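You operate a simulated robot arm through the tools that you are given. There is no shell and no other tool. Be economical: measure what you need, move in short steps, check, and stop when the job is done.

The job below is to be done with a simulated two-armed robot. You get a single attempt, and the scene is never put back.

JOB
Put the red coin roll on the top of the back desk away on the teller side of counter 23. Put the purple bundle on the top of the back desk away on the shelf under the tall desk. Put two of the brown coin rolls from the top of the back desk on the top of the archive cupboard. Put the deposit holder marked "150" from the top of the back desk on the beige folder there and the deposit holder marked "370" on the seal slip. The order is free. Set down upright: deposit holder.

Only the result counts: the job must be done as asked and must still hold three seconds after the hand-in. Knocking over, shifting, dropping, spilling or breaking anything else fails it. Lids that push on must go on centred and level and be pressed home; caps that screw on are set level and turned clockwise until they are tight.

ROBOT AND FRAMES
Two 6-joint arms with two-finger parallel grippers on one trunk, on a base that drives. Base frame: it is fixed to the floor where the robot stands at the start and does not move with it; the origin is under the middle of the robot, x ahead of it, y to its left, z up; the surface under the hand at the start is at about z = 0.75. Lengths are in m, angles in degrees, forces in N, time in s.
The left shoulder is at the start at [0.06, 0.187, 1.047], the right one opposite. With the tool pointing down near the work surface each hand reaches from about 0.26 to 0.62 m from the robot's upright axis, wherever it stands, measured 20 degrees to its own side. Places, roughly: brown coin roll [0.75, 0, 0.75]; deposit holder [0.75, -0.25, 0.75]; folder [0.5, -0.5, 0.75]; purple bundle [0.5, 0, 0.75]; red coin roll [0.5, 0, 0.75]; seal slip [0.5, -0.25, 0.75]; shelf under the tall desk [9.6, -4.7, 0.3]; teller side of counter 23 [5.8, -0.9, 0.8]; top of the archive cupboard [-1.7, -2.7, 0.8]. Payload 1.57 kg a hand.
The TCP of each hand is the grasp point between the finger pads, 0.03 m short of the fingertips. In the tool frame z runs along the fingers and y along their closing line. Largest opening 0.11 m; finger width 0.024, thickness 0.012; the body of the gripper, 0.048 by 0.112 m, starts 0.078 m behind the TCP.
Orientation is that of the tool frame in the base frame, as a unit quaternion [x, y, z, w]. With the fingers straight down and closing along the base's y, the tool's x points along the base's -x, its y along +y and its z along -z.

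CONTROLS
- The arms move only by the tool apply_moves. It takes "left_targets", "right_targets" or both (then of equal length, played together; a hand with none holds still); each is a list of rows, each a list of 7 numbers: the shift along the tool's x, y, z in m, then the turn, a rotation vector about the tool's x, y, z in degrees, then the opening in per cent of the stroke, from 0 (shut) to 100 (fully open). In form: [[dx, dy, dz, wx, wy, wz, hand], ...]. A call has 1 to 12 rows; each row is the pose to reach, as a shift and turn from the pose commanded when the call began, along the tool's axes at that moment. Rows are played at 5 a second. More than 0.05 m and 8.6 degrees between two rows, or a gripper value outside its range, and nothing of the call is played. A pose out of reach is approached as far as the arm can. The call stops where the force on the tool passes 40 N (or 10 N more than at its start, if that is more) or the arm is blocked; 0.2 s more then pass. The fingers move at their own pace (about 0.153 m/s each) and stop on an object; they squeeze with about 42 N. The grip force told is the motor's: it shows also when the fingers shut on nothing. Time passes only in rows, and 0.2 s behind the last, so rows that repeat a pose let the fingers close. It gives the time, the measured TCP pose, the force on the tool (base axes), the opening and the grip force at its end, in the units of the frame above (readings bear some noise), with the torque about the TCP (base axes, N m) and any sound that the robot's microphone picked up.
- Cameras (640 x 400 px; columns grow to the right, rows downward): "scene" is now at [0.005, -0.0305, 1.5787]; the picture's right is [-0.54, -0.84, 0.00], its down [-0.70, 0.44, -0.56] and it looks along [0.48, -0.30, -0.83] (base axes); focal length 277 px, centre (320, 200). "left" rides on the left gripper at [0.07, -0.016, -0.141] in its tool frame; the picture's right is [0.23, 0.97, 0.00], its down [-0.86, 0.20, -0.48] and it looks along [-0.47, 0.11, 0.88] (tool axes); focal length 222 px, centre (320, 200). "right" rides on the right gripper at [0.07, 0.016, -0.141] in its tool frame; the picture's right is [-0.23, 0.97, 0.00], its down [-0.86, -0.20, -0.48] and it looks along [-0.47, -0.11, 0.88] (tool axes); focal length 222 px, centre (320, 200). There is no depth. A picture from a camera that has moved, and an enlarged one, comes with that camera's place and axes in the base frame and with its lens. The place of the scene camera against the robot may be out by one fixed shift of up to 0.012 m in any direction.
- capture(camera): a new picture of that camera. No time passes.
- lift_body(by): slides the trunk up (or, below 0, down) by that many m; the arms and the scene camera ride with it, the base frame stays. It gives what a move gives, with no picture.
- roll_base(legs): drives the robot by 1 to 6 legs, each [ahead, left, turn to the left] in m, m and degrees, along the robot's own axes; the way and the turn of a leg run together, so that a leg with both is an arc; at most 1.5 m and 180 degrees a leg. The arms and the cameras ride along, it lands a little off, and it stops where it bumps. It gives what a move gives.
- head_to(pan, tilt): turns the head with the scene camera to pan (to the left, within 86 degrees either way) and tilt (down, from -29 to 69), counted from straight ahead of the robot. It gives what a move gives.
- inspect(camera, box): a new picture of the part [left, top, right, bottom] of that camera's present view, enlarged. No time passes.
- job_done(): hands the job in; it is judged then, once.

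Go step by step. Nothing tells you exact positions but the pictures and the camera data: compare them with the known pose of the tool, close in by small moves and look again before you grip or let go. The budget is 186 turns and 174 pictures, counting those below and the enlarged ones. Unless the task says otherwise, let go and move clear before handing in.

The tools are called after "Emit:" as a command line: name --argument value ..., lists and objects as JSON in quotes. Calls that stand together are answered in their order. apply_moves: Moves the arms, as the interface text tells. Its arguments: {"type":"object","properties":{"left_targets":{"type":"array","items":{"type":"array","items":{"type":"number"}}},"right_targets":{"type":"array","items":{"type":"array","items":{"type":"number"}}}},"required":[]} The other tools are called the same way: lift_body (by) slides the trunk up or down; roll_base (legs) drives the base; head_to (pan, tilt) turns the head that bears the scene camera; capture (camera) takes a picture; inspect (camera, box) takes an enlarged picture of a part of a camera's view; job_done () hands the job in.

At the start:

```text
clock: 0.0
left_eef_pos: [0.4505, -0.0266, 1.0314]
left_tool_rot: [0.0, 1.0, -0.001, 0.001]
left_force: [0.3, -0.2, -0.4]
left_torque: [0.03, 0.0, 0.0]
left_grip_width: 0.1098
left_finger_force: 0.0
right_eef_pos: [0.3563, -0.3039, 1.0587]
right_tool_rot: [0.0, 1.0, 0.0, -0.001]
right_force: [-0.5, -0.8, -0.6]
right_torque: [-0.01, 0.02, 0.02]
right_grip_width: 0.1102
right_finger_force: 0.0
trunk travel left (down, up): [-0.675, 0.315]
robot x, y, heading: [0.0001, 0.0037, -0.2]
head pan, tilt: [-32.6, 55.6]
```

scene: 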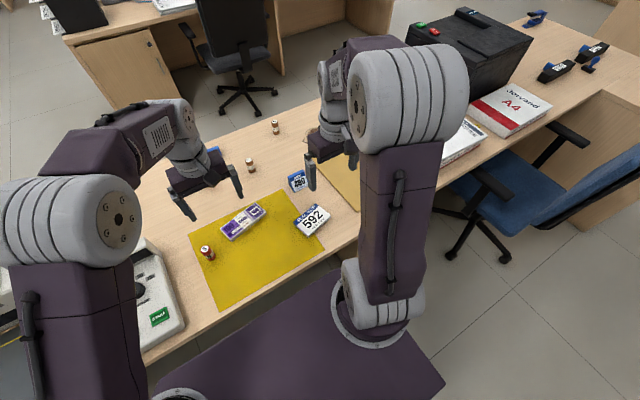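
right: 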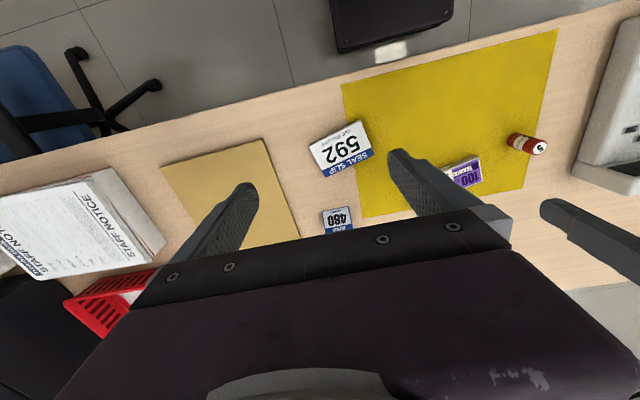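
left: 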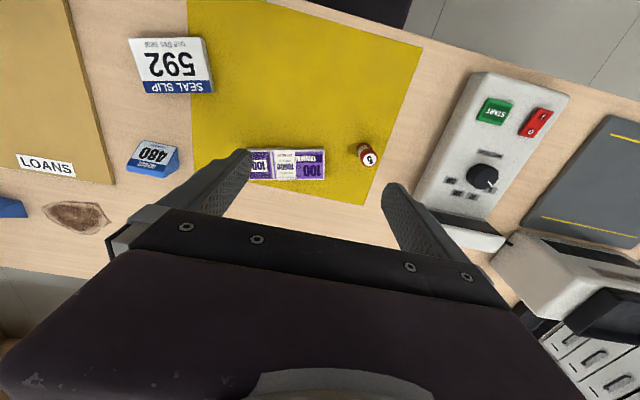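

I see the red roll, the purple bundle, two brown rolls, the seal slip and a holder "480" on the desk; I still need to find "150" and "370". I'll look from other head angles and enlarge.

Emit:
head_to --pan 0 --tilt 45

Emit:
capture --camera "scene"

Emit:
head_to --pan -35 --tilt 38

Emit:
capture --camera "scene"

```text
clock: 1.0
left_eef_pos: [0.4515, -0.0262, 1.0307]
left_tool_rot: [0.0, 1.0, -0.001, 0.0]
left_force: [0.3, -0.6, -0.4]
left_torque: [0.0, 0.01, -0.01]
left_grip_width: 0.1099
left_finger_force: 0.1
right_eef_pos: [0.3569, -0.3046, 1.0588]
right_tool_rot: [0.0, 1.0, 0.0, 0.0]
right_force: [0.8, 0.1, -0.2]
right_torque: [-0.02, -0.03, 0.0]
right_grip_width: 0.1099
right_finger_force: 0.0
trunk travel left (down, up): [-0.675, 0.315]
robot x, y, heading: [-0.0016, 0.0008, 0.1]
head pan, tilt: [0.0, 45.0]
```

```text
170 pictures are left
camera scene: at [0.0261, 0.0079, 1.5929], right [0.0, -1.0, 0.0], down [-0.71, 0.0, -0.71], along [0.71, 0.0, -0.71], focal length 277 px, centre (320, 200)
```

scene: 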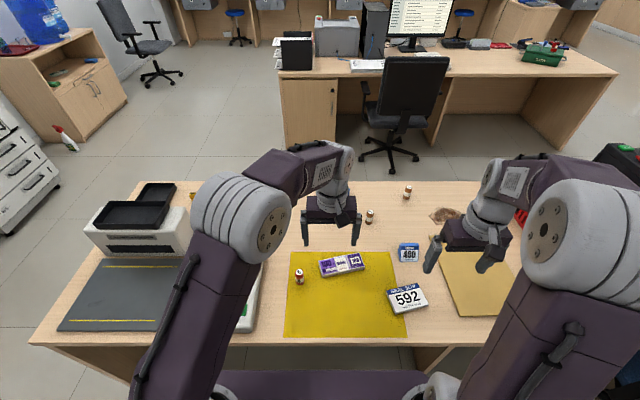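

```text
clock: 2.0
left_eef_pos: [0.4518, -0.0263, 1.0316]
left_tool_rot: [0.001, 1.0, -0.001, 0.002]
left_force: [-0.1, -0.2, -0.2]
left_torque: [0.01, 0.01, 0.02]
left_grip_width: 0.1102
left_finger_force: 0.1
right_eef_pos: [0.3563, -0.3042, 1.0582]
right_tool_rot: [0.001, 1.0, 0.0, 0.0]
right_force: [0.9, -0.3, 0.5]
right_torque: [0.0, -0.01, 0.01]
right_grip_width: 0.1099
right_finger_force: 0.0
trunk travel left (down, up): [-0.675, 0.315]
robot x, y, heading: [-0.0012, -0.0014, 0.1]
head pan, tilt: [-35.0, 38.0]
```

```text
169 pictures are left
camera scene: at [0.0156, -0.0414, 1.6031], right [-0.57, -0.82, 0.0], down [-0.5, 0.35, -0.79], along [0.65, -0.45, -0.62], focal length 277 px, centre (320, 200)
```

scene: 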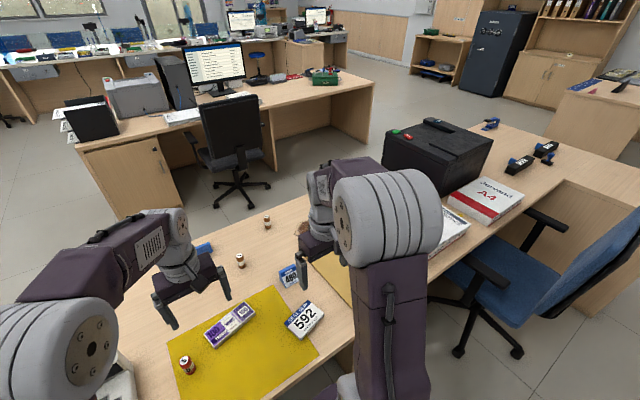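

The arms hide part of the desk, so I'll spread the hands and look again.

Emit:
apply_moves --left_targets '[[0.03, 0.05, 0, 0, 0, 0, 100], [0.06, 0.1, 0, 0, 0, 0, 100], [0.09, 0.15, 0, 0, 0, 0, 100], [0.12, 0.2, 0, 0, 0, 0, 100]]' --right_targets '[[0.01, -0.045, 0, 0, 0, 0, 100], [0.02, -0.09, 0, 0, 0, 0, 100], [0.04, -0.13, 0, 0, 0, 0, 100], [0.06, -0.17, 0, 0, 0, 0, 100]]'

Emit:
head_to --pan -25 --tilt 48

Emit:
capture --camera "scene"

Emit:
capture --camera "right"

Emit:
capture --camera "left"

```text
refused: row 1 steps farther than a row can; nothing moved
```

```text
clock: 2.7
left_eef_pos: [0.4509, -0.0262, 1.0313]
left_tool_rot: [0.0, 1.0, -0.001, 0.001]
left_force: [-0.2, 0.7, 0.1]
left_torque: [-0.02, -0.03, 0.02]
left_grip_width: 0.1101
left_finger_force: 0.1
right_eef_pos: [0.3552, -0.3042, 1.0584]
right_tool_rot: [0.0, 1.0, 0.0, 0.0]
right_force: [0.7, 0.3, 0.6]
right_torque: [-0.01, -0.01, -0.02]
right_grip_width: 0.1101
right_finger_force: 0.0
trunk travel left (down, up): [-0.675, 0.315]
robot x, y, heading: [-0.0014, 0.0022, -0.1]
head pan, tilt: [-25.0, 48.0]
```

```text
168 pictures are left
camera scene: at [0.0162, -0.0254, 1.5887], right [-0.42, -0.91, 0.0], down [-0.67, 0.31, -0.67], along [0.61, -0.28, -0.74], focal length 277 px, centre (320, 200)
```

scene: 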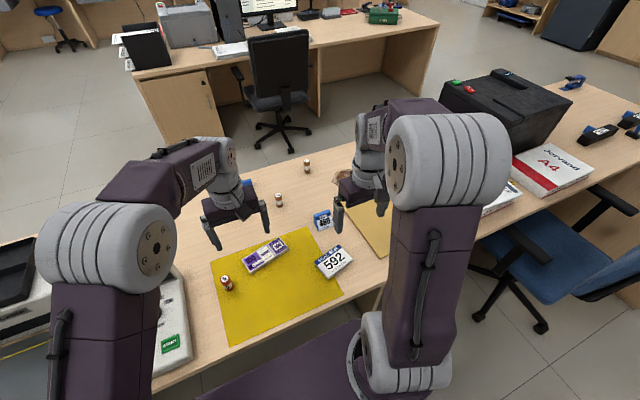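

```text
167 pictures are left
camera right: at [0.2868, -0.2888, 1.1996], right [0.23, 0.97, 0.0], down [0.86, -0.2, 0.48], along [0.47, -0.11, -0.88], focal length 222 px, centre (320, 200)
```

right: 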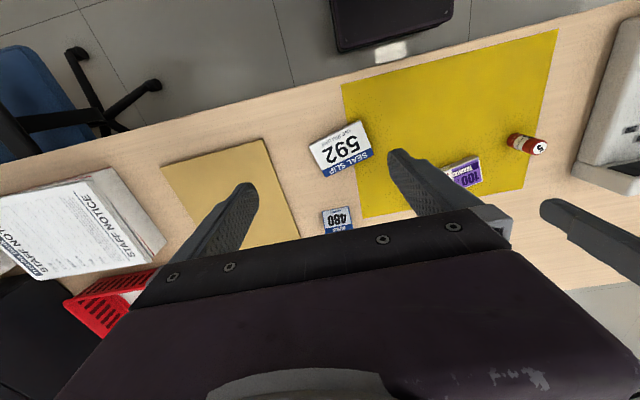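

```text
166 pictures are left
camera left: at [0.382, -0.0427, 1.1722], right [-0.23, 0.97, 0.0], down [0.85, 0.2, 0.48], along [0.47, 0.11, -0.88], focal length 222 px, centre (320, 200)
```

left: 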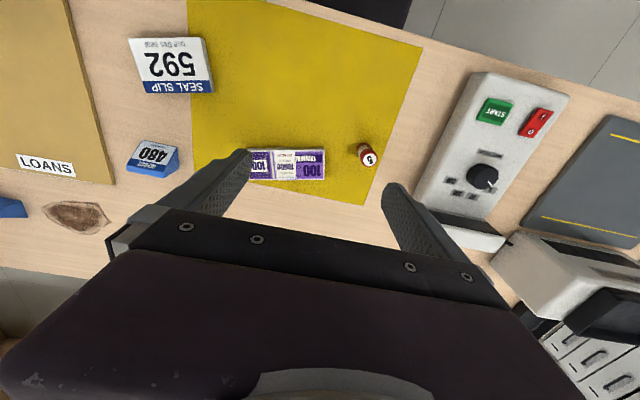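

The step was too long; I'll redo it in smaller rows.

Emit:
apply_moves --left_targets '[[0.02, 0.04, 0, 0, 0, 0, 100], [0.04, 0.08, 0, 0, 0, 0, 100], [0.06, 0.12, 0, 0, 0, 0, 100], [0.08, 0.16, 0, 0, 0, 0, 100], [0.1, 0.2, 0, 0, 0, 0, 100]]' --right_targets '[[0.01, -0.04, 0, 0, 0, 0, 100], [0.02, -0.08, 0, 0, 0, 0, 100], [0.03, -0.12, 0, 0, 0, 0, 100], [0.04, -0.16, 0, 0, 0, 0, 100], [0.05, -0.2, 0, 0, 0, 0, 100]]'

Emit:
capture --camera "scene"

Emit:
capture --camera "right"

```text
clock: 3.9
left_eef_pos: [0.35, 0.1737, 1.0313]
left_tool_rot: [0.001, 1.0, -0.001, 0.002]
left_force: [-0.8, 0.7, -0.1]
left_torque: [0.0, -0.01, 0.03]
left_grip_width: 0.1101
left_finger_force: 0.0
right_eef_pos: [0.3019, -0.5055, 1.0609]
right_tool_rot: [0.0, 1.0, 0.0, 0.0]
right_force: [-1.0, 0.4, 0.4]
right_torque: [0.04, -0.01, 0.01]
right_grip_width: 0.1101
right_finger_force: 0.0
trunk travel left (down, up): [-0.675, 0.315]
robot x, y, heading: [0.0005, 0.0007, 0.3]
head pan, tilt: [-25.0, 48.0]
```

```text
165 pictures are left
camera scene: at [0.0151, -0.0258, 1.5887], right [-0.42, -0.91, 0.0], down [-0.67, 0.31, -0.67], along [0.61, -0.28, -0.74], focal length 277 px, centre (320, 200)
```

scene: 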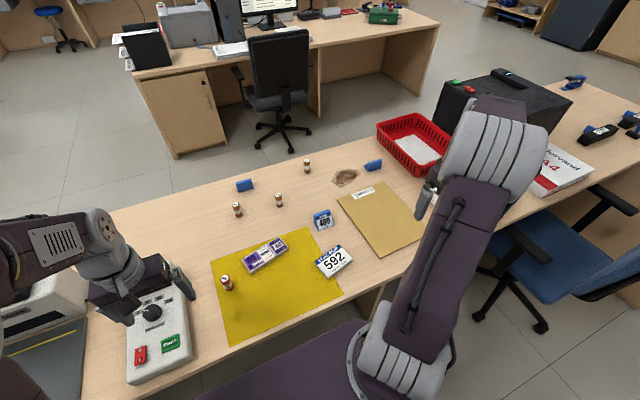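

```text
164 pictures are left
camera right: at [0.2333, -0.4901, 1.202], right [0.23, 0.97, 0.0], down [0.86, -0.2, 0.48], along [0.47, -0.11, -0.88], focal length 222 px, centre (320, 200)
```

right: 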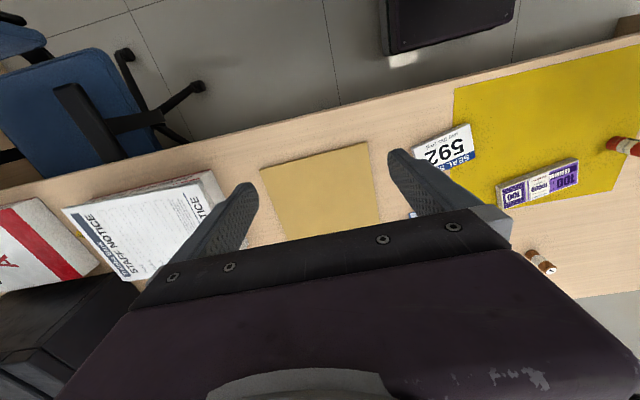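

Now three brown rolls show, and two more blue holders facing away at (245,185) and (373,166). I'll zoom in.

Emit:
inspect --camera "scene" --box '[210, 150, 410, 275]'

Emit:
inspect --camera "scene" --box '[220, 150, 320, 213]'

Emit:
inspect --camera "scene" --box '[310, 150, 410, 213]'

```text
3.20 times, centred on (310, 212) of scene
camera zoom: at [0.0151, -0.0258, 1.5887], right [-0.42, -0.91, 0.0], down [-0.67, 0.31, -0.67], along [0.61, -0.28, -0.74], focal length 885 px, centre (352, 160)
```

zoom: 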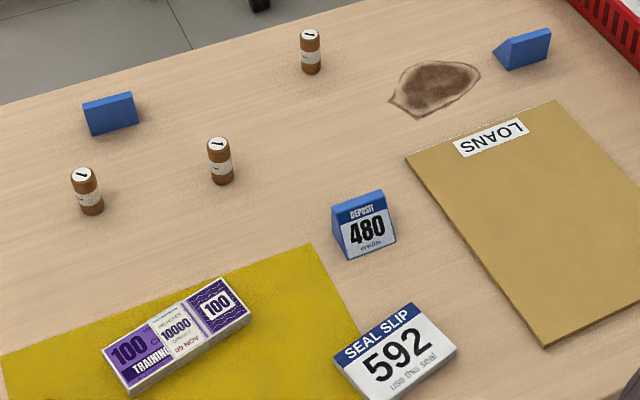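

```text
6.35 times, centred on (270, 182) of scene
camera zoom: at [0.0151, -0.0258, 1.5887], right [-0.42, -0.91, 0.0], down [-0.67, 0.31, -0.67], along [0.61, -0.28, -0.74], focal length 1756 px, centre (638, 318)
```

zoom: 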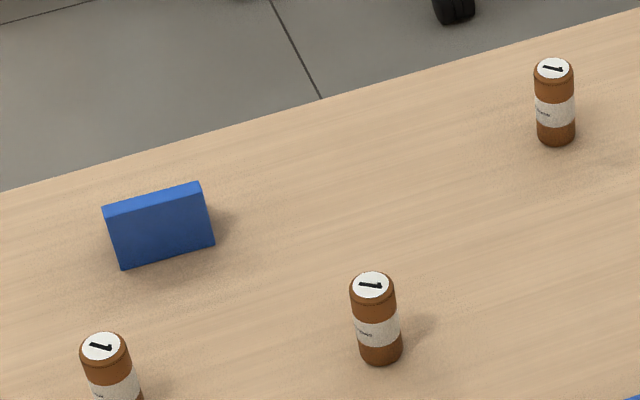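

```text
6.35 times, centred on (360, 182) of scene
camera zoom: at [0.0151, -0.0258, 1.5887], right [-0.42, -0.91, 0.0], down [-0.67, 0.31, -0.67], along [0.61, -0.28, -0.74], focal length 1756 px, centre (66, 318)
```

zoom: 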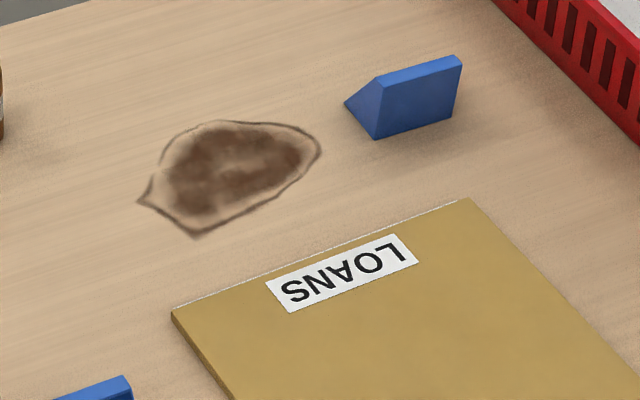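

Items estimated: red/purple on the mat, brown rolls near [0.77,-0.03], [0.755,-0.19], [0.90,-0.36]; unread holders near [0.90,-0.08] and [0.78,-0.64]. They are far, so I check how much room the base has before the desk.

Emit:
head_to --pan 0 --tilt 69

Emit:
capture --camera "scene"

Emit:
head_to --pan 60 --tilt 35

Emit:
capture --camera "scene"

Emit:
head_to --pan -75 --tilt 35

Emit:
capture --camera "scene"

```text
clock: 4.8
left_eef_pos: [0.3511, 0.1726, 1.0322]
left_tool_rot: [0.0, 1.0, 0.0, 0.001]
left_force: [0.5, 0.8, -0.4]
left_torque: [0.0, 0.0, 0.03]
left_grip_width: 0.1101
left_finger_force: 0.0
right_eef_pos: [0.3042, -0.5036, 1.0619]
right_tool_rot: [0.001, 1.0, 0.0, 0.0]
right_force: [-0.7, -0.3, 0.2]
right_torque: [-0.01, 0.0, 0.02]
right_grip_width: 0.1101
right_finger_force: 0.0
trunk travel left (down, up): [-0.675, 0.315]
robot x, y, heading: [-0.0014, -0.0027, 0.1]
head pan, tilt: [0.0, 68.8]
```

```text
160 pictures are left
camera scene: at [0.0008, 0.0079, 1.5641], right [0.0, -1.0, 0.0], down [-0.93, 0.0, -0.36], along [0.36, 0.0, -0.93], focal length 277 px, centre (320, 200)
```

scene: 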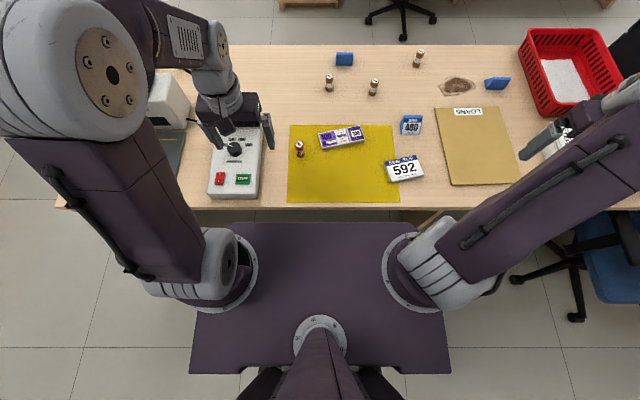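

```text
clock: 6.1
left_eef_pos: [0.3512, 0.1724, 1.0316]
left_tool_rot: [0.0, 1.0, -0.001, 0.001]
left_force: [0.2, 0.3, -0.5]
left_torque: [-0.02, 0.01, 0.0]
left_grip_width: 0.1101
left_finger_force: 0.1
right_eef_pos: [0.3044, -0.5053, 1.0615]
right_tool_rot: [0.0, 1.0, 0.0, 0.0]
right_force: [-0.1, 0.0, -0.1]
right_torque: [0.0, 0.0, -0.01]
right_grip_width: 0.1103
right_finger_force: 0.1
trunk travel left (down, up): [-0.675, 0.315]
robot x, y, heading: [0.0005, -0.0003, 0.1]
head pan, tilt: [60.0, 35.0]
```

```text
159 pictures are left
camera scene: at [-0.0111, 0.0842, 1.6077], right [0.87, -0.5, 0.0], down [-0.29, -0.5, -0.82], along [0.41, 0.71, -0.57], focal length 277 px, centre (320, 200)
```

scene: 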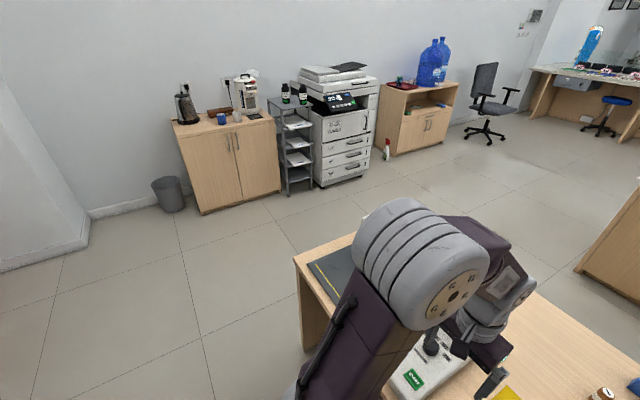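

```text
clock: 8.3
left_eef_pos: [0.3507, 0.1722, 1.0299]
left_tool_rot: [0.0, 1.0, -0.001, 0.001]
left_force: [-0.3, -0.9, 0.2]
left_torque: [0.01, -0.02, 0.0]
left_grip_width: 0.11
left_finger_force: 0.1
right_eef_pos: [0.3038, -0.5052, 1.0615]
right_tool_rot: [0.0, 1.0, 0.0, 0.0]
right_force: [0.3, -0.1, 0.9]
right_torque: [-0.03, -0.02, 0.0]
right_grip_width: 0.11
right_finger_force: 0.1
trunk travel left (down, up): [-0.675, 0.315]
robot x, y, heading: [0.005, -0.0021, 0.1]
head pan, tilt: [-75.0, 35.0]
```

```text
158 pictures are left
camera scene: at [-0.0324, -0.077, 1.6077], right [-0.97, -0.26, 0.0], down [-0.15, 0.55, -0.82], along [0.21, -0.79, -0.57], focal length 277 px, centre (320, 200)
```

scene: 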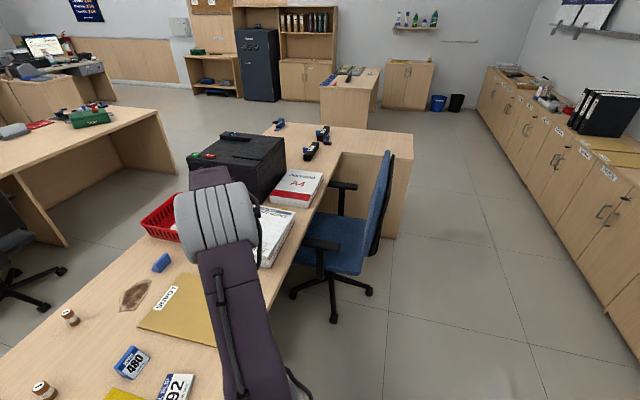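

The desk's near edge is about x=0.31 and there may be knee space. I'll try nudging ahead slowly.

Emit:
roll_base --legs '[[0.06, 0, 0]]'

Emit:
roll_base --legs '[[0.06, 0, 0]]'

```text
clock: 9.2
left_eef_pos: [0.409, 0.1735, 1.0319]
left_tool_rot: [-0.001, 1.0, -0.001, 0.002]
left_force: [-1.0, 0.4, -0.6]
left_torque: [-0.01, 0.01, -0.01]
left_grip_width: 0.11
left_finger_force: 0.0
right_eef_pos: [0.3628, -0.5033, 1.0617]
right_tool_rot: [-0.001, 1.0, 0.001, 0.001]
right_force: [-0.9, 0.5, 1.1]
right_torque: [-0.02, -0.02, 0.01]
right_grip_width: 0.1098
right_finger_force: 0.1
trunk travel left (down, up): [-0.675, 0.315]
robot x, y, heading: [0.0601, 0.001, 0.1]
head pan, tilt: [-75.0, 35.0]
```

```text
clock: 10.2
left_eef_pos: [0.4664, 0.1735, 1.0314]
left_tool_rot: [0.0, 1.0, 0.0, 0.003]
left_force: [-0.9, 0.0, 0.1]
left_torque: [-0.01, 0.01, -0.01]
left_grip_width: 0.1101
left_finger_force: 0.0
right_eef_pos: [0.4199, -0.5046, 1.0623]
right_tool_rot: [0.0, 1.0, 0.0, 0.001]
right_force: [-0.3, 0.1, 1.2]
right_torque: [-0.01, -0.05, -0.04]
right_grip_width: 0.1103
right_finger_force: 0.0
trunk travel left (down, up): [-0.675, 0.315]
robot x, y, heading: [0.1175, -0.0008, -0.2]
head pan, tilt: [-75.0, 35.0]
```

It rolls freely. I look down to judge the plate against the desk edge.

Emit:
head_to --pan 0 --tilt 69

Emit:
capture --camera "scene"

Emit:
capture --camera "left"

Emit:
capture --camera "right"

```text
clock: 11.7
left_eef_pos: [0.4691, 0.1734, 1.0315]
left_tool_rot: [0.0, 1.0, -0.001, 0.001]
left_force: [0.4, -0.3, -0.4]
left_torque: [-0.02, -0.03, 0.02]
left_grip_width: 0.1098
left_finger_force: 0.0
right_eef_pos: [0.4226, -0.5056, 1.0612]
right_tool_rot: [0.0, 1.0, 0.0, 0.0]
right_force: [-0.5, 0.1, -0.5]
right_torque: [0.0, 0.03, 0.01]
right_grip_width: 0.1099
right_finger_force: 0.0
trunk travel left (down, up): [-0.675, 0.315]
robot x, y, heading: [0.119, 0.0, 0.1]
head pan, tilt: [0.0, 68.8]
```

```text
157 pictures are left
camera scene: at [0.1187, 0.0081, 1.564], right [0.0, -1.0, 0.0], down [-0.93, 0.0, -0.36], along [0.36, 0.0, -0.93], focal length 277 px, centre (320, 200)
```

scene: 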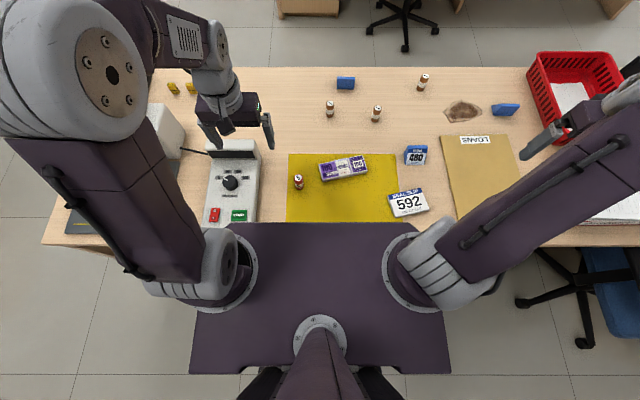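

```text
156 pictures are left
camera left: at [0.3993, 0.157, 1.1722], right [-0.23, 0.97, 0.0], down [0.85, 0.2, 0.48], along [0.47, 0.11, -0.88], focal length 222 px, centre (320, 200)
```

left: 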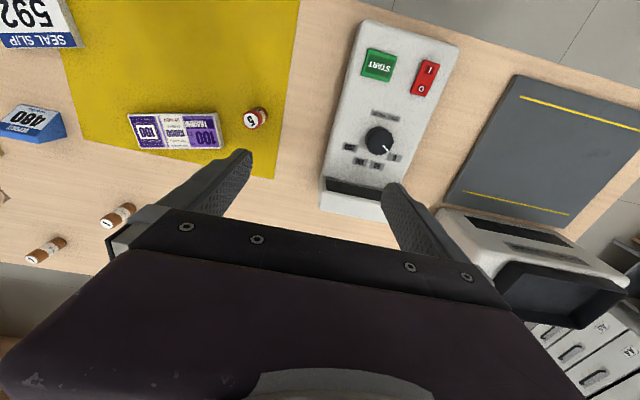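

```text
155 pictures are left
camera right: at [0.3527, -0.489, 1.2022], right [0.23, 0.97, 0.0], down [0.86, -0.2, 0.48], along [0.47, -0.11, -0.88], focal length 222 px, centre (320, 200)
```

right: 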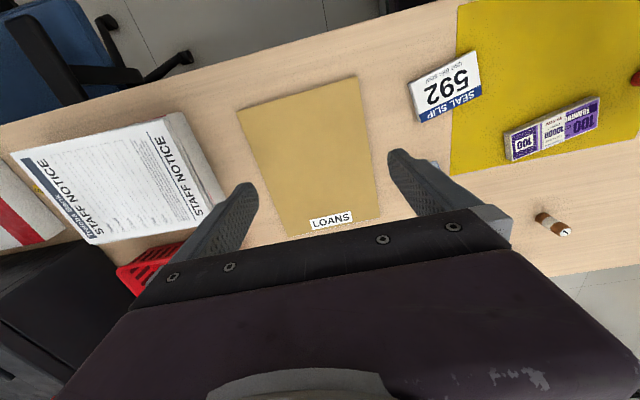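

Still clear; I continue ahead in small legs.

Emit:
roll_base --legs '[[0.06, 0, 0]]'

Emit:
roll_base --legs '[[0.06, 0, 0]]'

Emit:
roll_base --legs '[[0.06, 0, 0]]'

Emit:
head_to --pan 0 --tilt 60

Emit:
capture --camera "scene"

```text
clock: 12.6
left_eef_pos: [0.5277, 0.1738, 1.0307]
left_tool_rot: [0.001, 1.0, 0.0, 0.002]
left_force: [-0.6, 0.7, -1.0]
left_torque: [0.0, -0.03, -0.01]
left_grip_width: 0.11
left_finger_force: 0.1
right_eef_pos: [0.4805, -0.5047, 1.0621]
right_tool_rot: [0.0, 1.0, 0.0, 0.001]
right_force: [0.3, 0.0, 0.5]
right_torque: [-0.01, 0.0, -0.01]
right_grip_width: 0.1098
right_finger_force: 0.0
trunk travel left (down, up): [-0.675, 0.315]
robot x, y, heading: [0.1798, 0.0009, 0.1]
head pan, tilt: [0.0, 68.8]
```

```text
clock: 13.6
left_eef_pos: [0.5862, 0.1731, 1.0322]
left_tool_rot: [0.0, 1.0, -0.001, 0.002]
left_force: [0.9, 0.3, 0.1]
left_torque: [-0.02, -0.01, 0.05]
left_grip_width: 0.1101
left_finger_force: 0.0
right_eef_pos: [0.5397, -0.5044, 1.0623]
right_tool_rot: [0.0, 1.0, 0.0, 0.001]
right_force: [0.4, -0.2, -0.4]
right_torque: [0.01, -0.02, -0.01]
right_grip_width: 0.11
right_finger_force: 0.1
trunk travel left (down, up): [-0.675, 0.315]
robot x, y, heading: [0.2363, -0.0008, -0.0]
head pan, tilt: [0.0, 68.8]
```

```text
clock: 14.6
left_eef_pos: [0.6448, 0.1728, 1.0316]
left_tool_rot: [0.0, 1.0, -0.001, 0.003]
left_force: [-1.0, 0.4, 0.2]
left_torque: [0.01, 0.0, 0.01]
left_grip_width: 0.1102
left_finger_force: 0.0
right_eef_pos: [0.5976, -0.5048, 1.0631]
right_tool_rot: [0.0, 1.0, 0.0, 0.002]
right_force: [0.6, 0.0, 0.4]
right_torque: [0.02, -0.04, 0.01]
right_grip_width: 0.11
right_finger_force: 0.0
trunk travel left (down, up): [-0.675, 0.315]
robot x, y, heading: [0.2974, -0.0008, 0.1]
head pan, tilt: [0.0, 68.8]
```

```text
clock: 15.3
left_eef_pos: [0.6471, 0.1729, 1.0319]
left_tool_rot: [0.0, 1.0, -0.001, 0.0]
left_force: [0.6, 0.0, 0.0]
left_torque: [0.0, 0.0, -0.01]
left_grip_width: 0.1099
left_finger_force: 0.0
right_eef_pos: [0.6012, -0.5047, 1.0621]
right_tool_rot: [0.0, 1.0, 0.0, -0.001]
right_force: [-0.1, -1.3, -0.3]
right_torque: [0.02, 0.01, 0.03]
right_grip_width: 0.1101
right_finger_force: 0.1
trunk travel left (down, up): [-0.675, 0.315]
robot x, y, heading: [0.2963, -0.0007, -0.1]
head pan, tilt: [0.0, 60.0]
```

```text
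154 pictures are left
camera scene: at [0.3092, 0.0081, 1.5733], right [0.0, -1.0, 0.0], down [-0.87, 0.0, -0.5], along [0.5, 0.0, -0.87], focal length 277 px, centre (320, 200)
```

scene: 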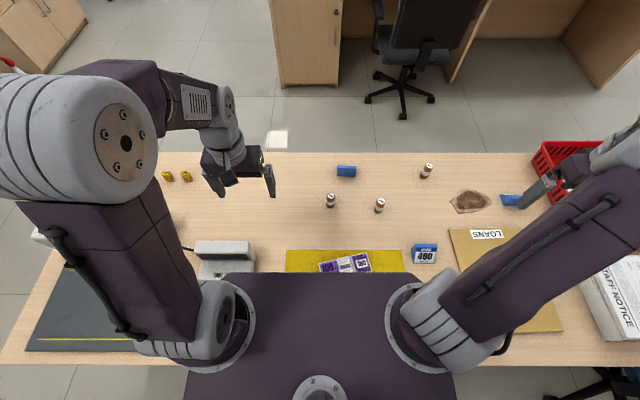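

All items are undisturbed. I'll swing the left hand over the far-left holder with a yaw so its camera looks back at the label.

Emit:
apply_moves --left_targets '[[-0.015, -0.02, 0, 0, 0, 8, 100], [-0.03, -0.04, 0, 0, 0, 16, 100], [-0.045, -0.06, 0, 0, 0, 24, 100], [-0.06, -0.08, 0, 0, 0, 32, 100], [-0.075, -0.1, 0, 0, 0, 40, 100], [-0.09, -0.12, 0, 0, 0, 48, 100], [-0.105, -0.14, 0, 0, 0, 56, 100], [-0.12, -0.16, 0, 0, 0, 64, 100], [-0.135, -0.18, 0, 0, 0, 72, 100], [-0.15, -0.2, 0, 0, 0, 80, 100], [-0.165, -0.22, 0, 0, 0, 85, 100], [-0.18, -0.24, 0, 0, 0, 90, 100]]'

Emit:
capture --camera "left"

```text
clock: 17.9
left_eef_pos: [0.8184, -0.0624, 1.0309]
left_tool_rot: [0.708, 0.706, 0.0, 0.0]
left_force: [-0.7, -0.4, 0.0]
left_torque: [-0.03, -0.02, -0.01]
left_grip_width: 0.1099
left_finger_force: 0.0
left hand out of reach, approached as far as the arm can: row 12
right_eef_pos: [0.5995, -0.5052, 1.0609]
right_tool_rot: [0.0, 1.0, 0.0, 0.0]
right_force: [0.3, -1.3, -0.6]
right_torque: [0.02, 0.03, 0.01]
right_grip_width: 0.1099
right_finger_force: 0.0
trunk travel left (down, up): [-0.675, 0.315]
robot x, y, heading: [0.2971, -0.0018, -0.1]
head pan, tilt: [0.0, 60.0]
```

```text
153 pictures are left
camera left: at [0.8031, 0.0068, 1.172], right [0.97, 0.23, 0.0], down [0.2, -0.86, 0.48], along [0.11, -0.47, -0.88], focal length 222 px, centre (320, 200)
```

left: 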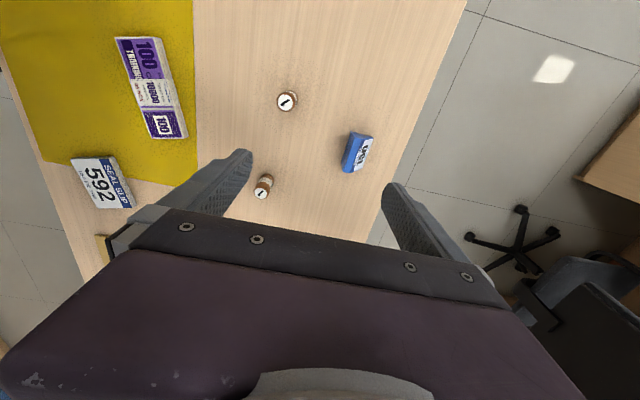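

Emit:
inspect --camera "left" --box '[325, 120, 389, 160]'

```text
10.00 times, centred on (357, 140) of left
camera zoom: at [0.8031, 0.0068, 1.172], right [0.97, 0.23, 0.0], down [0.2, -0.86, 0.48], along [0.11, -0.47, -0.88], focal length 2221 px, centre (-50, 800)
```

zoom: 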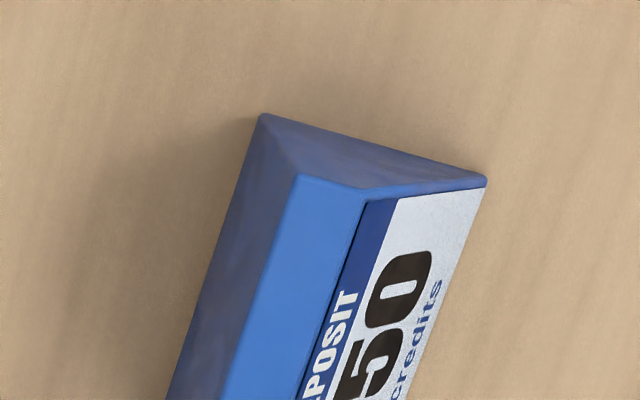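

It ends in "50"; I check its first digit and the shape.

Emit:
inspect --camera "left" --box '[330, 125, 394, 185]'

```text
6.67 times, centred on (362, 155) of left
camera zoom: at [0.8031, 0.0068, 1.172], right [0.97, 0.23, 0.0], down [0.2, -0.86, 0.48], along [0.11, -0.47, -0.88], focal length 1481 px, centre (40, 500)
```

zoom: 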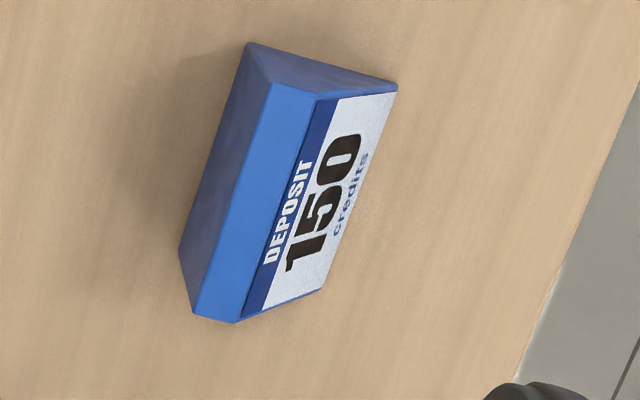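

That's "150" (→ folder), sized about 0.063 x 0.044, centre near [0.90,-0.097]; the other should be "370". I'll retract the left hand and use the right hand.

Emit:
apply_moves --left_targets '[[-0.02, -0.02, 0, 0, 0, -8, 100], [-0.04, -0.03, 0, 0, 0, -16, 100], [-0.06, -0.045, 0, 0, 0, -24, 100], [-0.08, -0.06, 0, 0, 0, -32, 100], [-0.1, -0.075, 0, 0, 0, -40, 100], [-0.12, -0.09, 0, 0, 0, -48, 100], [-0.14, -0.105, 0, 0, 0, -56, 100], [-0.16, -0.12, 0, 0, 0, -64, 100], [-0.18, -0.135, 0, 0, 0, -72, 100], [-0.2, -0.15, 0, 0, 0, -80, 100], [-0.22, -0.16, 0, 0, 0, -85, 100], [-0.24, -0.18, 0, 0, 0, -90, 100]]' --right_targets '[[0, 0.02, 0, 0, 0, 0, 100], [0, 0.02, 0, 0, 0, 0, 100], [0, 0.02, 0, 0, 0, 0, 100], [0, 0.02, 0, 0, 0, 0, 100], [0, 0.02, 0, 0, 0, 0, 100], [0, 0.02, 0, 0, 0, 0, 100], [0, 0.02, 0, 0, 0, 0, 100], [0, 0.02, 0, 0, 0, 0, 100], [0, 0.02, 0, 0, 0, 0, 100], [0, 0.02, 0, 0, 0, 0, 100], [0, 0.02, 0, 0, 0, 0, 100], [0, 0.02, 0, 0, 0, 0, 100]]'

Emit:
roll_base --legs '[[0.06, 0, 0]]'

Emit:
head_to --pan -20 --tilt 60

Emit:
capture --camera "scene"

Emit:
capture --camera "right"

```text
clock: 20.5
left_eef_pos: [0.6254, -0.2656, 1.0264]
left_tool_rot: [0.01, 1.0, 0.001, 0.001]
left_force: [-0.2, 0.9, -0.2]
left_torque: [0.03, 0.0, 0.01]
left_grip_width: 0.1101
left_finger_force: 0.1
left hand out of reach, approached as far as the arm can: row 1, 3, 7, 8, 9, 10, 11, 12
right_eef_pos: [0.5988, -0.4854, 1.0591]
right_tool_rot: [0.0, 1.0, -0.001, 0.0]
right_force: [-0.5, -0.2, 0.1]
right_torque: [-0.02, -0.03, -0.04]
right_grip_width: 0.11
right_finger_force: 0.1
trunk travel left (down, up): [-0.675, 0.315]
robot x, y, heading: [0.2977, 0.0023, -0.0]
head pan, tilt: [0.0, 60.0]
```

```text
clock: 21.4
left_eef_pos: [0.684, -0.2667, 1.0273]
left_tool_rot: [0.012, 1.0, 0.0, 0.002]
left_force: [-0.1, 0.7, -0.5]
left_torque: [0.01, 0.01, 0.0]
left_grip_width: 0.1101
left_finger_force: 0.1
right_eef_pos: [0.6554, -0.4854, 1.061]
right_tool_rot: [0.001, 1.0, -0.001, -0.001]
right_force: [0.5, 0.1, 0.0]
right_torque: [-0.02, 0.01, 0.03]
right_grip_width: 0.1099
right_finger_force: 0.1
trunk travel left (down, up): [-0.675, 0.315]
robot x, y, heading: [0.3583, 0.0015, -0.1]
head pan, tilt: [0.0, 60.0]
```

```text
clock: 22.3
left_eef_pos: [0.6848, -0.2663, 1.0256]
left_tool_rot: [0.011, 1.0, 0.0, 0.0]
left_force: [-0.1, -0.8, 0.6]
left_torque: [-0.04, -0.01, 0.0]
left_grip_width: 0.1102
left_finger_force: 0.1
right_eef_pos: [0.6565, -0.4852, 1.0595]
right_tool_rot: [0.002, 1.0, 0.0, 0.001]
right_force: [-0.3, -0.3, -0.7]
right_torque: [-0.03, -0.02, -0.02]
right_grip_width: 0.1101
right_finger_force: 0.0
trunk travel left (down, up): [-0.675, 0.315]
robot x, y, heading: [0.3576, 0.002, -0.2]
head pan, tilt: [-20.0, 60.0]
```

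```text
150 pictures are left
camera scene: at [0.3624, -0.0148, 1.5734], right [-0.34, -0.94, 0.0], down [-0.81, 0.3, -0.5], along [0.47, -0.17, -0.87], focal length 277 px, centre (320, 200)
```

scene: 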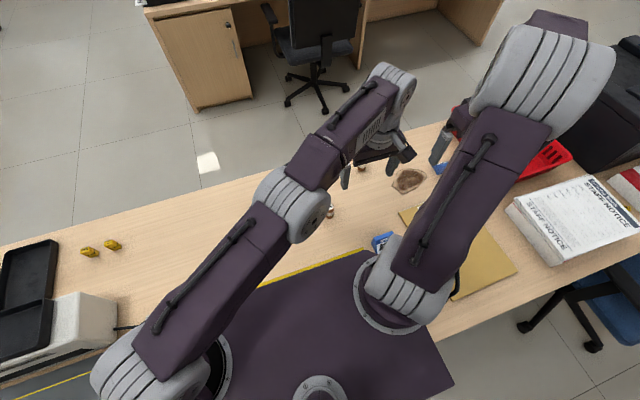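

```text
149 pictures are left
camera right: at [0.5875, -0.4699, 1.2005], right [0.23, 0.97, 0.0], down [0.85, -0.2, 0.48], along [0.47, -0.11, -0.88], focal length 222 px, centre (320, 200)
```

right: 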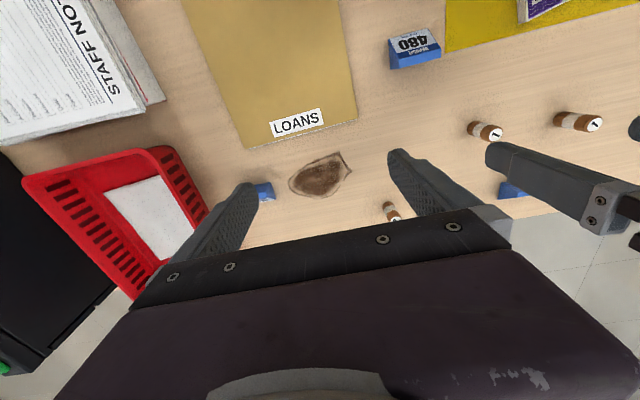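

I mixed up the yawed axes and the left hand went right; I now bring it back to the left side.

Emit:
apply_moves --left_targets '[[0.01, 0.045, 0, 0, 0, 0, 100], [0.02, 0.09, 0, 0, 0, 0, 100], [0.03, 0.135, 0, 0, 0, 0, 100], [0.04, 0.18, 0, 0, 0, 0, 100], [0.05, 0.225, 0, 0, 0, 0, 100], [0.06, 0.27, 0, 0, 0, 0, 100], [0.06, 0.315, 0, 0, 0, 0, 100], [0.06, 0.36, 0, 0, 0, 0, 100], [0.06, 0.405, 0, 0, 0, 0, 100], [0.06, 0.45, 0, 0, 0, 0, 100], [0.06, 0.49, 0, 0, 0, 0, 100]]'

Emit:
capture --camera "scene"

```text
clock: 24.7
left_eef_pos: [0.6369, 0.2257, 1.0235]
left_tool_rot: [0.012, 1.0, -0.001, 0.001]
left_force: [-0.1, 0.0, -0.4]
left_torque: [-0.04, 0.03, -0.03]
left_grip_width: 0.1099
left_finger_force: 0.1
right_eef_pos: [0.6562, -0.4845, 1.0601]
right_tool_rot: [0.001, 1.0, -0.002, 0.0]
right_force: [0.0, -0.2, 0.1]
right_torque: [-0.02, -0.01, 0.01]
right_grip_width: 0.1096
right_finger_force: 0.2
trunk travel left (down, up): [-0.675, 0.315]
robot x, y, heading: [0.3535, 0.0012, 0.0]
head pan, tilt: [-20.0, 60.0]
```

```text
148 pictures are left
camera scene: at [0.3626, -0.0135, 1.5734], right [-0.34, -0.94, 0.0], down [-0.81, 0.3, -0.5], along [0.47, -0.17, -0.87], focal length 277 px, centre (320, 200)
```

scene: 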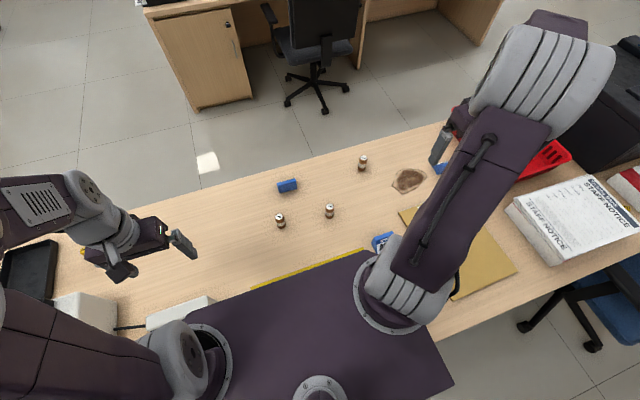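

The left hand is clear. Right hand goes above the "150" holder.

Emit:
apply_moves --right_targets '[[-0.02, 0.039, 0.01, 0, 0, 0, 100], [-0.04, 0.078, 0.02, 0, 0, 0, 100], [-0.06, 0.117, 0.03, 0, 0, 0, 100], [-0.08, 0.156, 0.04, 0, 0, 0, 100], [-0.1, 0.195, 0.05, 0, 0, 0, 100], [-0.12, 0.234, 0.06, 0, 0, 0, 100], [-0.14, 0.273, 0.07, 0, 0, 0, 100], [-0.16, 0.312, 0.08, 0, 0, 0, 100], [-0.18, 0.351, 0.09, 0, 0, 0, 100], [-0.2, 0.388, 0.1, 0, 0, 0, 100]]'

Emit:
capture --camera "right"

Emit:
capture --camera "scene"

```text
clock: 26.9
left_eef_pos: [0.638, 0.2252, 1.0242]
left_tool_rot: [0.011, 1.0, -0.001, 0.001]
left_force: [-0.6, 1.1, -0.7]
left_torque: [-0.02, 0.02, -0.02]
left_grip_width: 0.1099
left_finger_force: 0.1
right_eef_pos: [0.8598, -0.097, 0.9574]
right_tool_rot: [0.002, 1.0, -0.002, -0.001]
right_force: [0.2, 0.0, -0.3]
right_torque: [0.02, -0.03, -0.02]
right_grip_width: 0.1102
right_finger_force: 0.1
trunk travel left (down, up): [-0.675, 0.315]
robot x, y, heading: [0.3531, -0.0001, -0.2]
head pan, tilt: [-20.0, 60.0]
```

```text
147 pictures are left
camera right: at [0.7894, -0.0805, 1.0972], right [0.23, 0.97, 0.0], down [0.85, -0.2, 0.48], along [0.46, -0.11, -0.88], focal length 222 px, centre (320, 200)
```

right: 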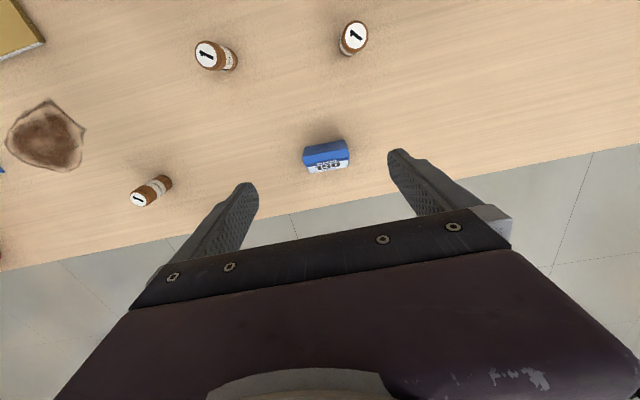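

```text
146 pictures are left
camera scene: at [0.3637, -0.0133, 1.5734], right [-0.34, -0.94, 0.0], down [-0.81, 0.3, -0.5], along [0.47, -0.17, -0.87], focal length 277 px, centre (320, 200)
```

scene: 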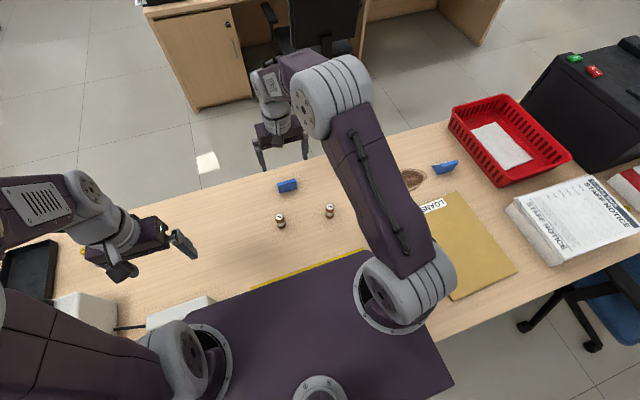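

I zoom in on the holder for an accurate position.

Emit:
inspect --camera "right" --box '[290, 130, 370, 180]'

```text
8.00 times, centred on (330, 155) of right
camera zoom: at [0.7894, -0.0805, 1.0972], right [0.23, 0.97, 0.0], down [0.85, -0.2, 0.48], along [0.46, -0.11, -0.88], focal length 1777 px, centre (240, 560)
```

zoom: 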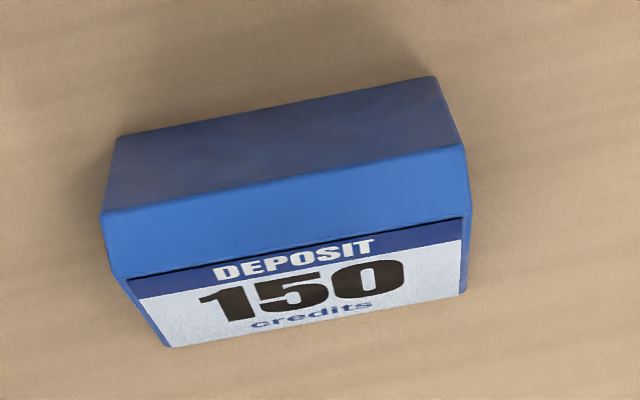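

Holder centre ≈[0.899,-0.095], 0.062 wide along y. I descend straddling it with the fingers.

Emit:
apply_moves --right_targets '[[-0.018, 0.001, 0.03, 0, 0, 2.4, 100], [-0.035, 0.002, 0.06, 0, 0, 2.4, 100], [-0.035, 0.002, 0.09, 0, 0, 2.4, 100], [-0.035, 0.002, 0.11, 0, 0, 2.4, 100]]'

Emit:
capture --camera "right"

```text
clock: 27.9
left_eef_pos: [0.6375, 0.2257, 1.024]
left_tool_rot: [0.011, 1.0, -0.001, 0.001]
left_force: [-1.0, 0.4, 0.2]
left_torque: [0.01, -0.02, 0.02]
left_grip_width: 0.1101
left_finger_force: 0.0
right_eef_pos: [0.8942, -0.0976, 0.8478]
right_tool_rot: [0.023, 1.0, 0.0, -0.001]
right_force: [-0.9, 0.2, 0.1]
right_torque: [-0.01, -0.01, -0.01]
right_grip_width: 0.1102
right_finger_force: 0.0
trunk travel left (down, up): [-0.675, 0.315]
robot x, y, heading: [0.3546, -0.0036, -0.3]
head pan, tilt: [-20.0, 60.0]
```

```text
144 pictures are left
camera right: at [0.8247, -0.0782, 0.9892], right [0.27, 0.96, 0.0], down [0.85, -0.24, 0.48], along [0.46, -0.13, -0.88], focal length 222 px, centre (320, 200)
```

right: 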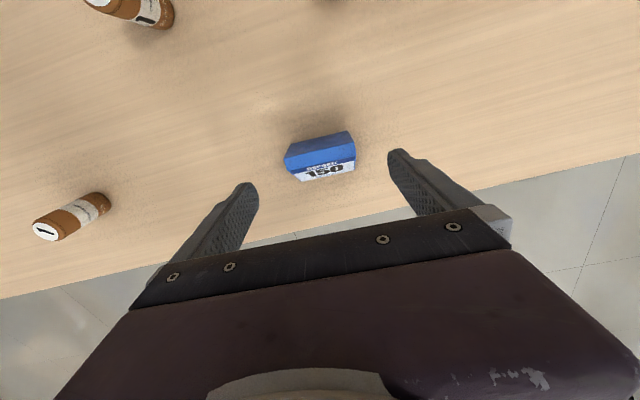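

Aligned; descend and grip.

Emit:
apply_moves --right_targets '[[0, 0, 0.03, 0, 0, 0, 100], [0, 0, 0.062, 0, 0, 0, 100], [0, 0, 0.062, 0, 0, 0, 60], [0, 0, 0.062, 0, 0, 0, 40], [0, 0, 0.062, 0, 0, 0, 30], [0, 0, 0.062, 0, 0, 0, 30]]'

Emit:
capture --camera "right"

```text
clock: 29.3
left_eef_pos: [0.6369, 0.2245, 1.0245]
left_tool_rot: [0.011, 1.0, -0.001, 0.001]
left_force: [0.2, 0.0, -0.1]
left_torque: [0.0, 0.01, 0.01]
left_grip_width: 0.11
left_finger_force: 0.1
right_eef_pos: [0.8918, -0.0996, 0.784]
right_tool_rot: [0.023, 1.0, 0.0, 0.0]
right_force: [0.4, -0.8, -0.6]
right_torque: [-0.02, 0.01, 0.02]
right_grip_width: 0.0636
right_finger_force: 42.0
trunk travel left (down, up): [-0.675, 0.315]
robot x, y, heading: [0.3567, 0.0012, -0.1]
head pan, tilt: [-20.0, 60.0]
```

```text
143 pictures are left
camera right: at [0.824, -0.0808, 0.9247], right [0.27, 0.96, 0.0], down [0.85, -0.24, 0.48], along [0.46, -0.13, -0.88], focal length 222 px, centre (320, 200)
```

right: 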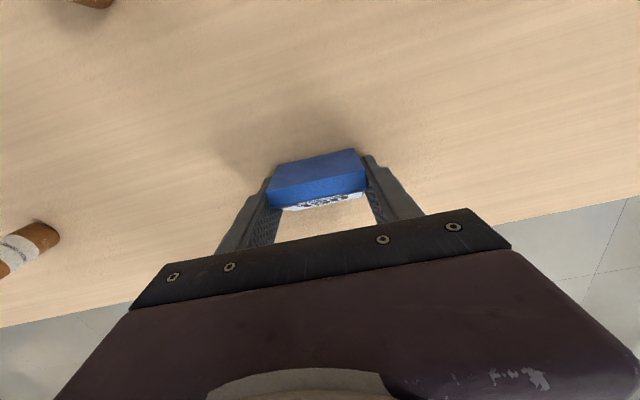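

Gripped (0.0636). Lift and carry over toward the folder at height.

Emit:
apply_moves --right_targets '[[0, 0, -0.045, 0, 0, 0, 30], [0, 0, -0.09, 0, 0, 0, 30], [0, 0, -0.135, 0, 0, 0, 30], [0.03, -0.037, -0.14, 0, 0, 0, 30], [0.06, -0.074, -0.14, 0, 0, 0, 30], [0.09, -0.11, -0.14, 0, 0, 0, 30], [0.12, -0.147, -0.14, 0, 0, 0, 30], [0.15, -0.184, -0.14, 0, 0, 0, 30], [0.18, -0.22, -0.14, 0, 0, 0, 30], [0.2, -0.26, -0.14, 0, 0, 0, 30], [0.22, -0.3, -0.14, 0, 0, 0, 30], [0.24, -0.34, -0.14, 0, 0, 0, 30]]'

Emit:
apply_moves --right_targets '[[0.02, -0.03, 0, 0, 0, 0, 30], [0.04, -0.055, 0, 0, 0, 0, 30], [0.06, -0.075, 0, 0, 0, 0, 30], [0.08, -0.085, 0, 0, 0, 0, 30], [0.1, -0.09, 0, 0, 0, 0, 30], [0.1, -0.09, 0, 0, 0, 0, 30]]'

Emit:
capture --camera "right"

Emit:
capture --camera "scene"

```text
clock: 31.9
left_eef_pos: [0.636, 0.2242, 1.0251]
left_tool_rot: [0.012, 1.0, 0.0, 0.002]
left_force: [0.5, 0.2, 0.7]
left_torque: [0.04, 0.02, -0.01]
left_grip_width: 0.11
left_finger_force: 0.1
right_eef_pos: [0.6371, -0.4233, 0.9289]
right_tool_rot: [0.022, 1.0, 0.0, 0.0]
right_force: [0.4, -0.2, 0.2]
right_torque: [-0.01, -0.02, -0.01]
right_grip_width: 0.0636
right_finger_force: 42.4
trunk travel left (down, up): [-0.675, 0.315]
robot x, y, heading: [0.3538, 0.0042, -0.0]
head pan, tilt: [-20.0, 60.0]
```

```text
clock: 33.3
left_eef_pos: [0.6361, 0.2249, 1.025]
left_tool_rot: [0.012, 1.0, -0.002, 0.0]
left_force: [0.2, 0.2, -0.1]
left_torque: [-0.03, 0.0, 0.0]
left_grip_width: 0.11
left_finger_force: 0.0
right_eef_pos: [0.5364, -0.5136, 0.9304]
right_tool_rot: [0.021, 1.0, -0.001, 0.0]
right_force: [-0.2, 0.8, -1.5]
right_torque: [0.02, 0.02, 0.0]
right_grip_width: 0.0632
right_finger_force: 41.6
trunk travel left (down, up): [-0.675, 0.315]
robot x, y, heading: [0.3558, -0.0026, 0.1]
head pan, tilt: [-20.0, 60.0]
```

```text
142 pictures are left
camera right: at [0.4667, -0.4942, 1.0703], right [0.27, 0.96, 0.0], down [0.85, -0.24, 0.48], along [0.46, -0.13, -0.88], focal length 222 px, centre (320, 200)
```

right: 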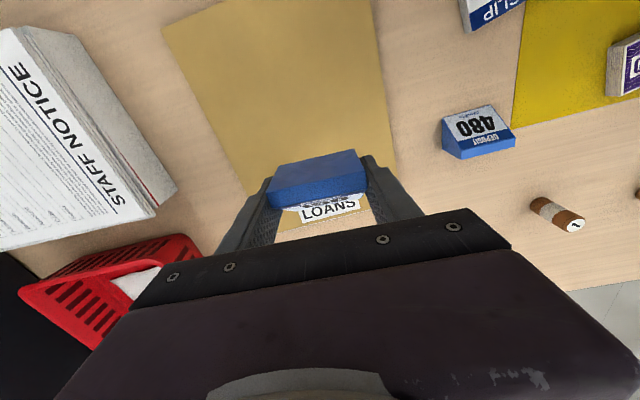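

```text
141 pictures are left
camera scene: at [0.3629, -0.0146, 1.5734], right [-0.34, -0.94, 0.0], down [-0.81, 0.3, -0.5], along [0.47, -0.17, -0.87], focal length 277 px, centre (320, 200)
```

scene: 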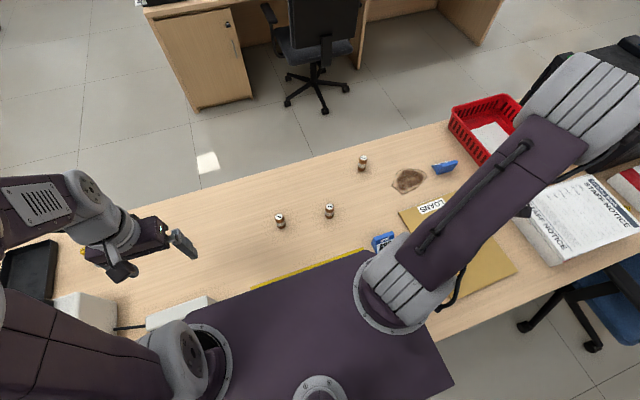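

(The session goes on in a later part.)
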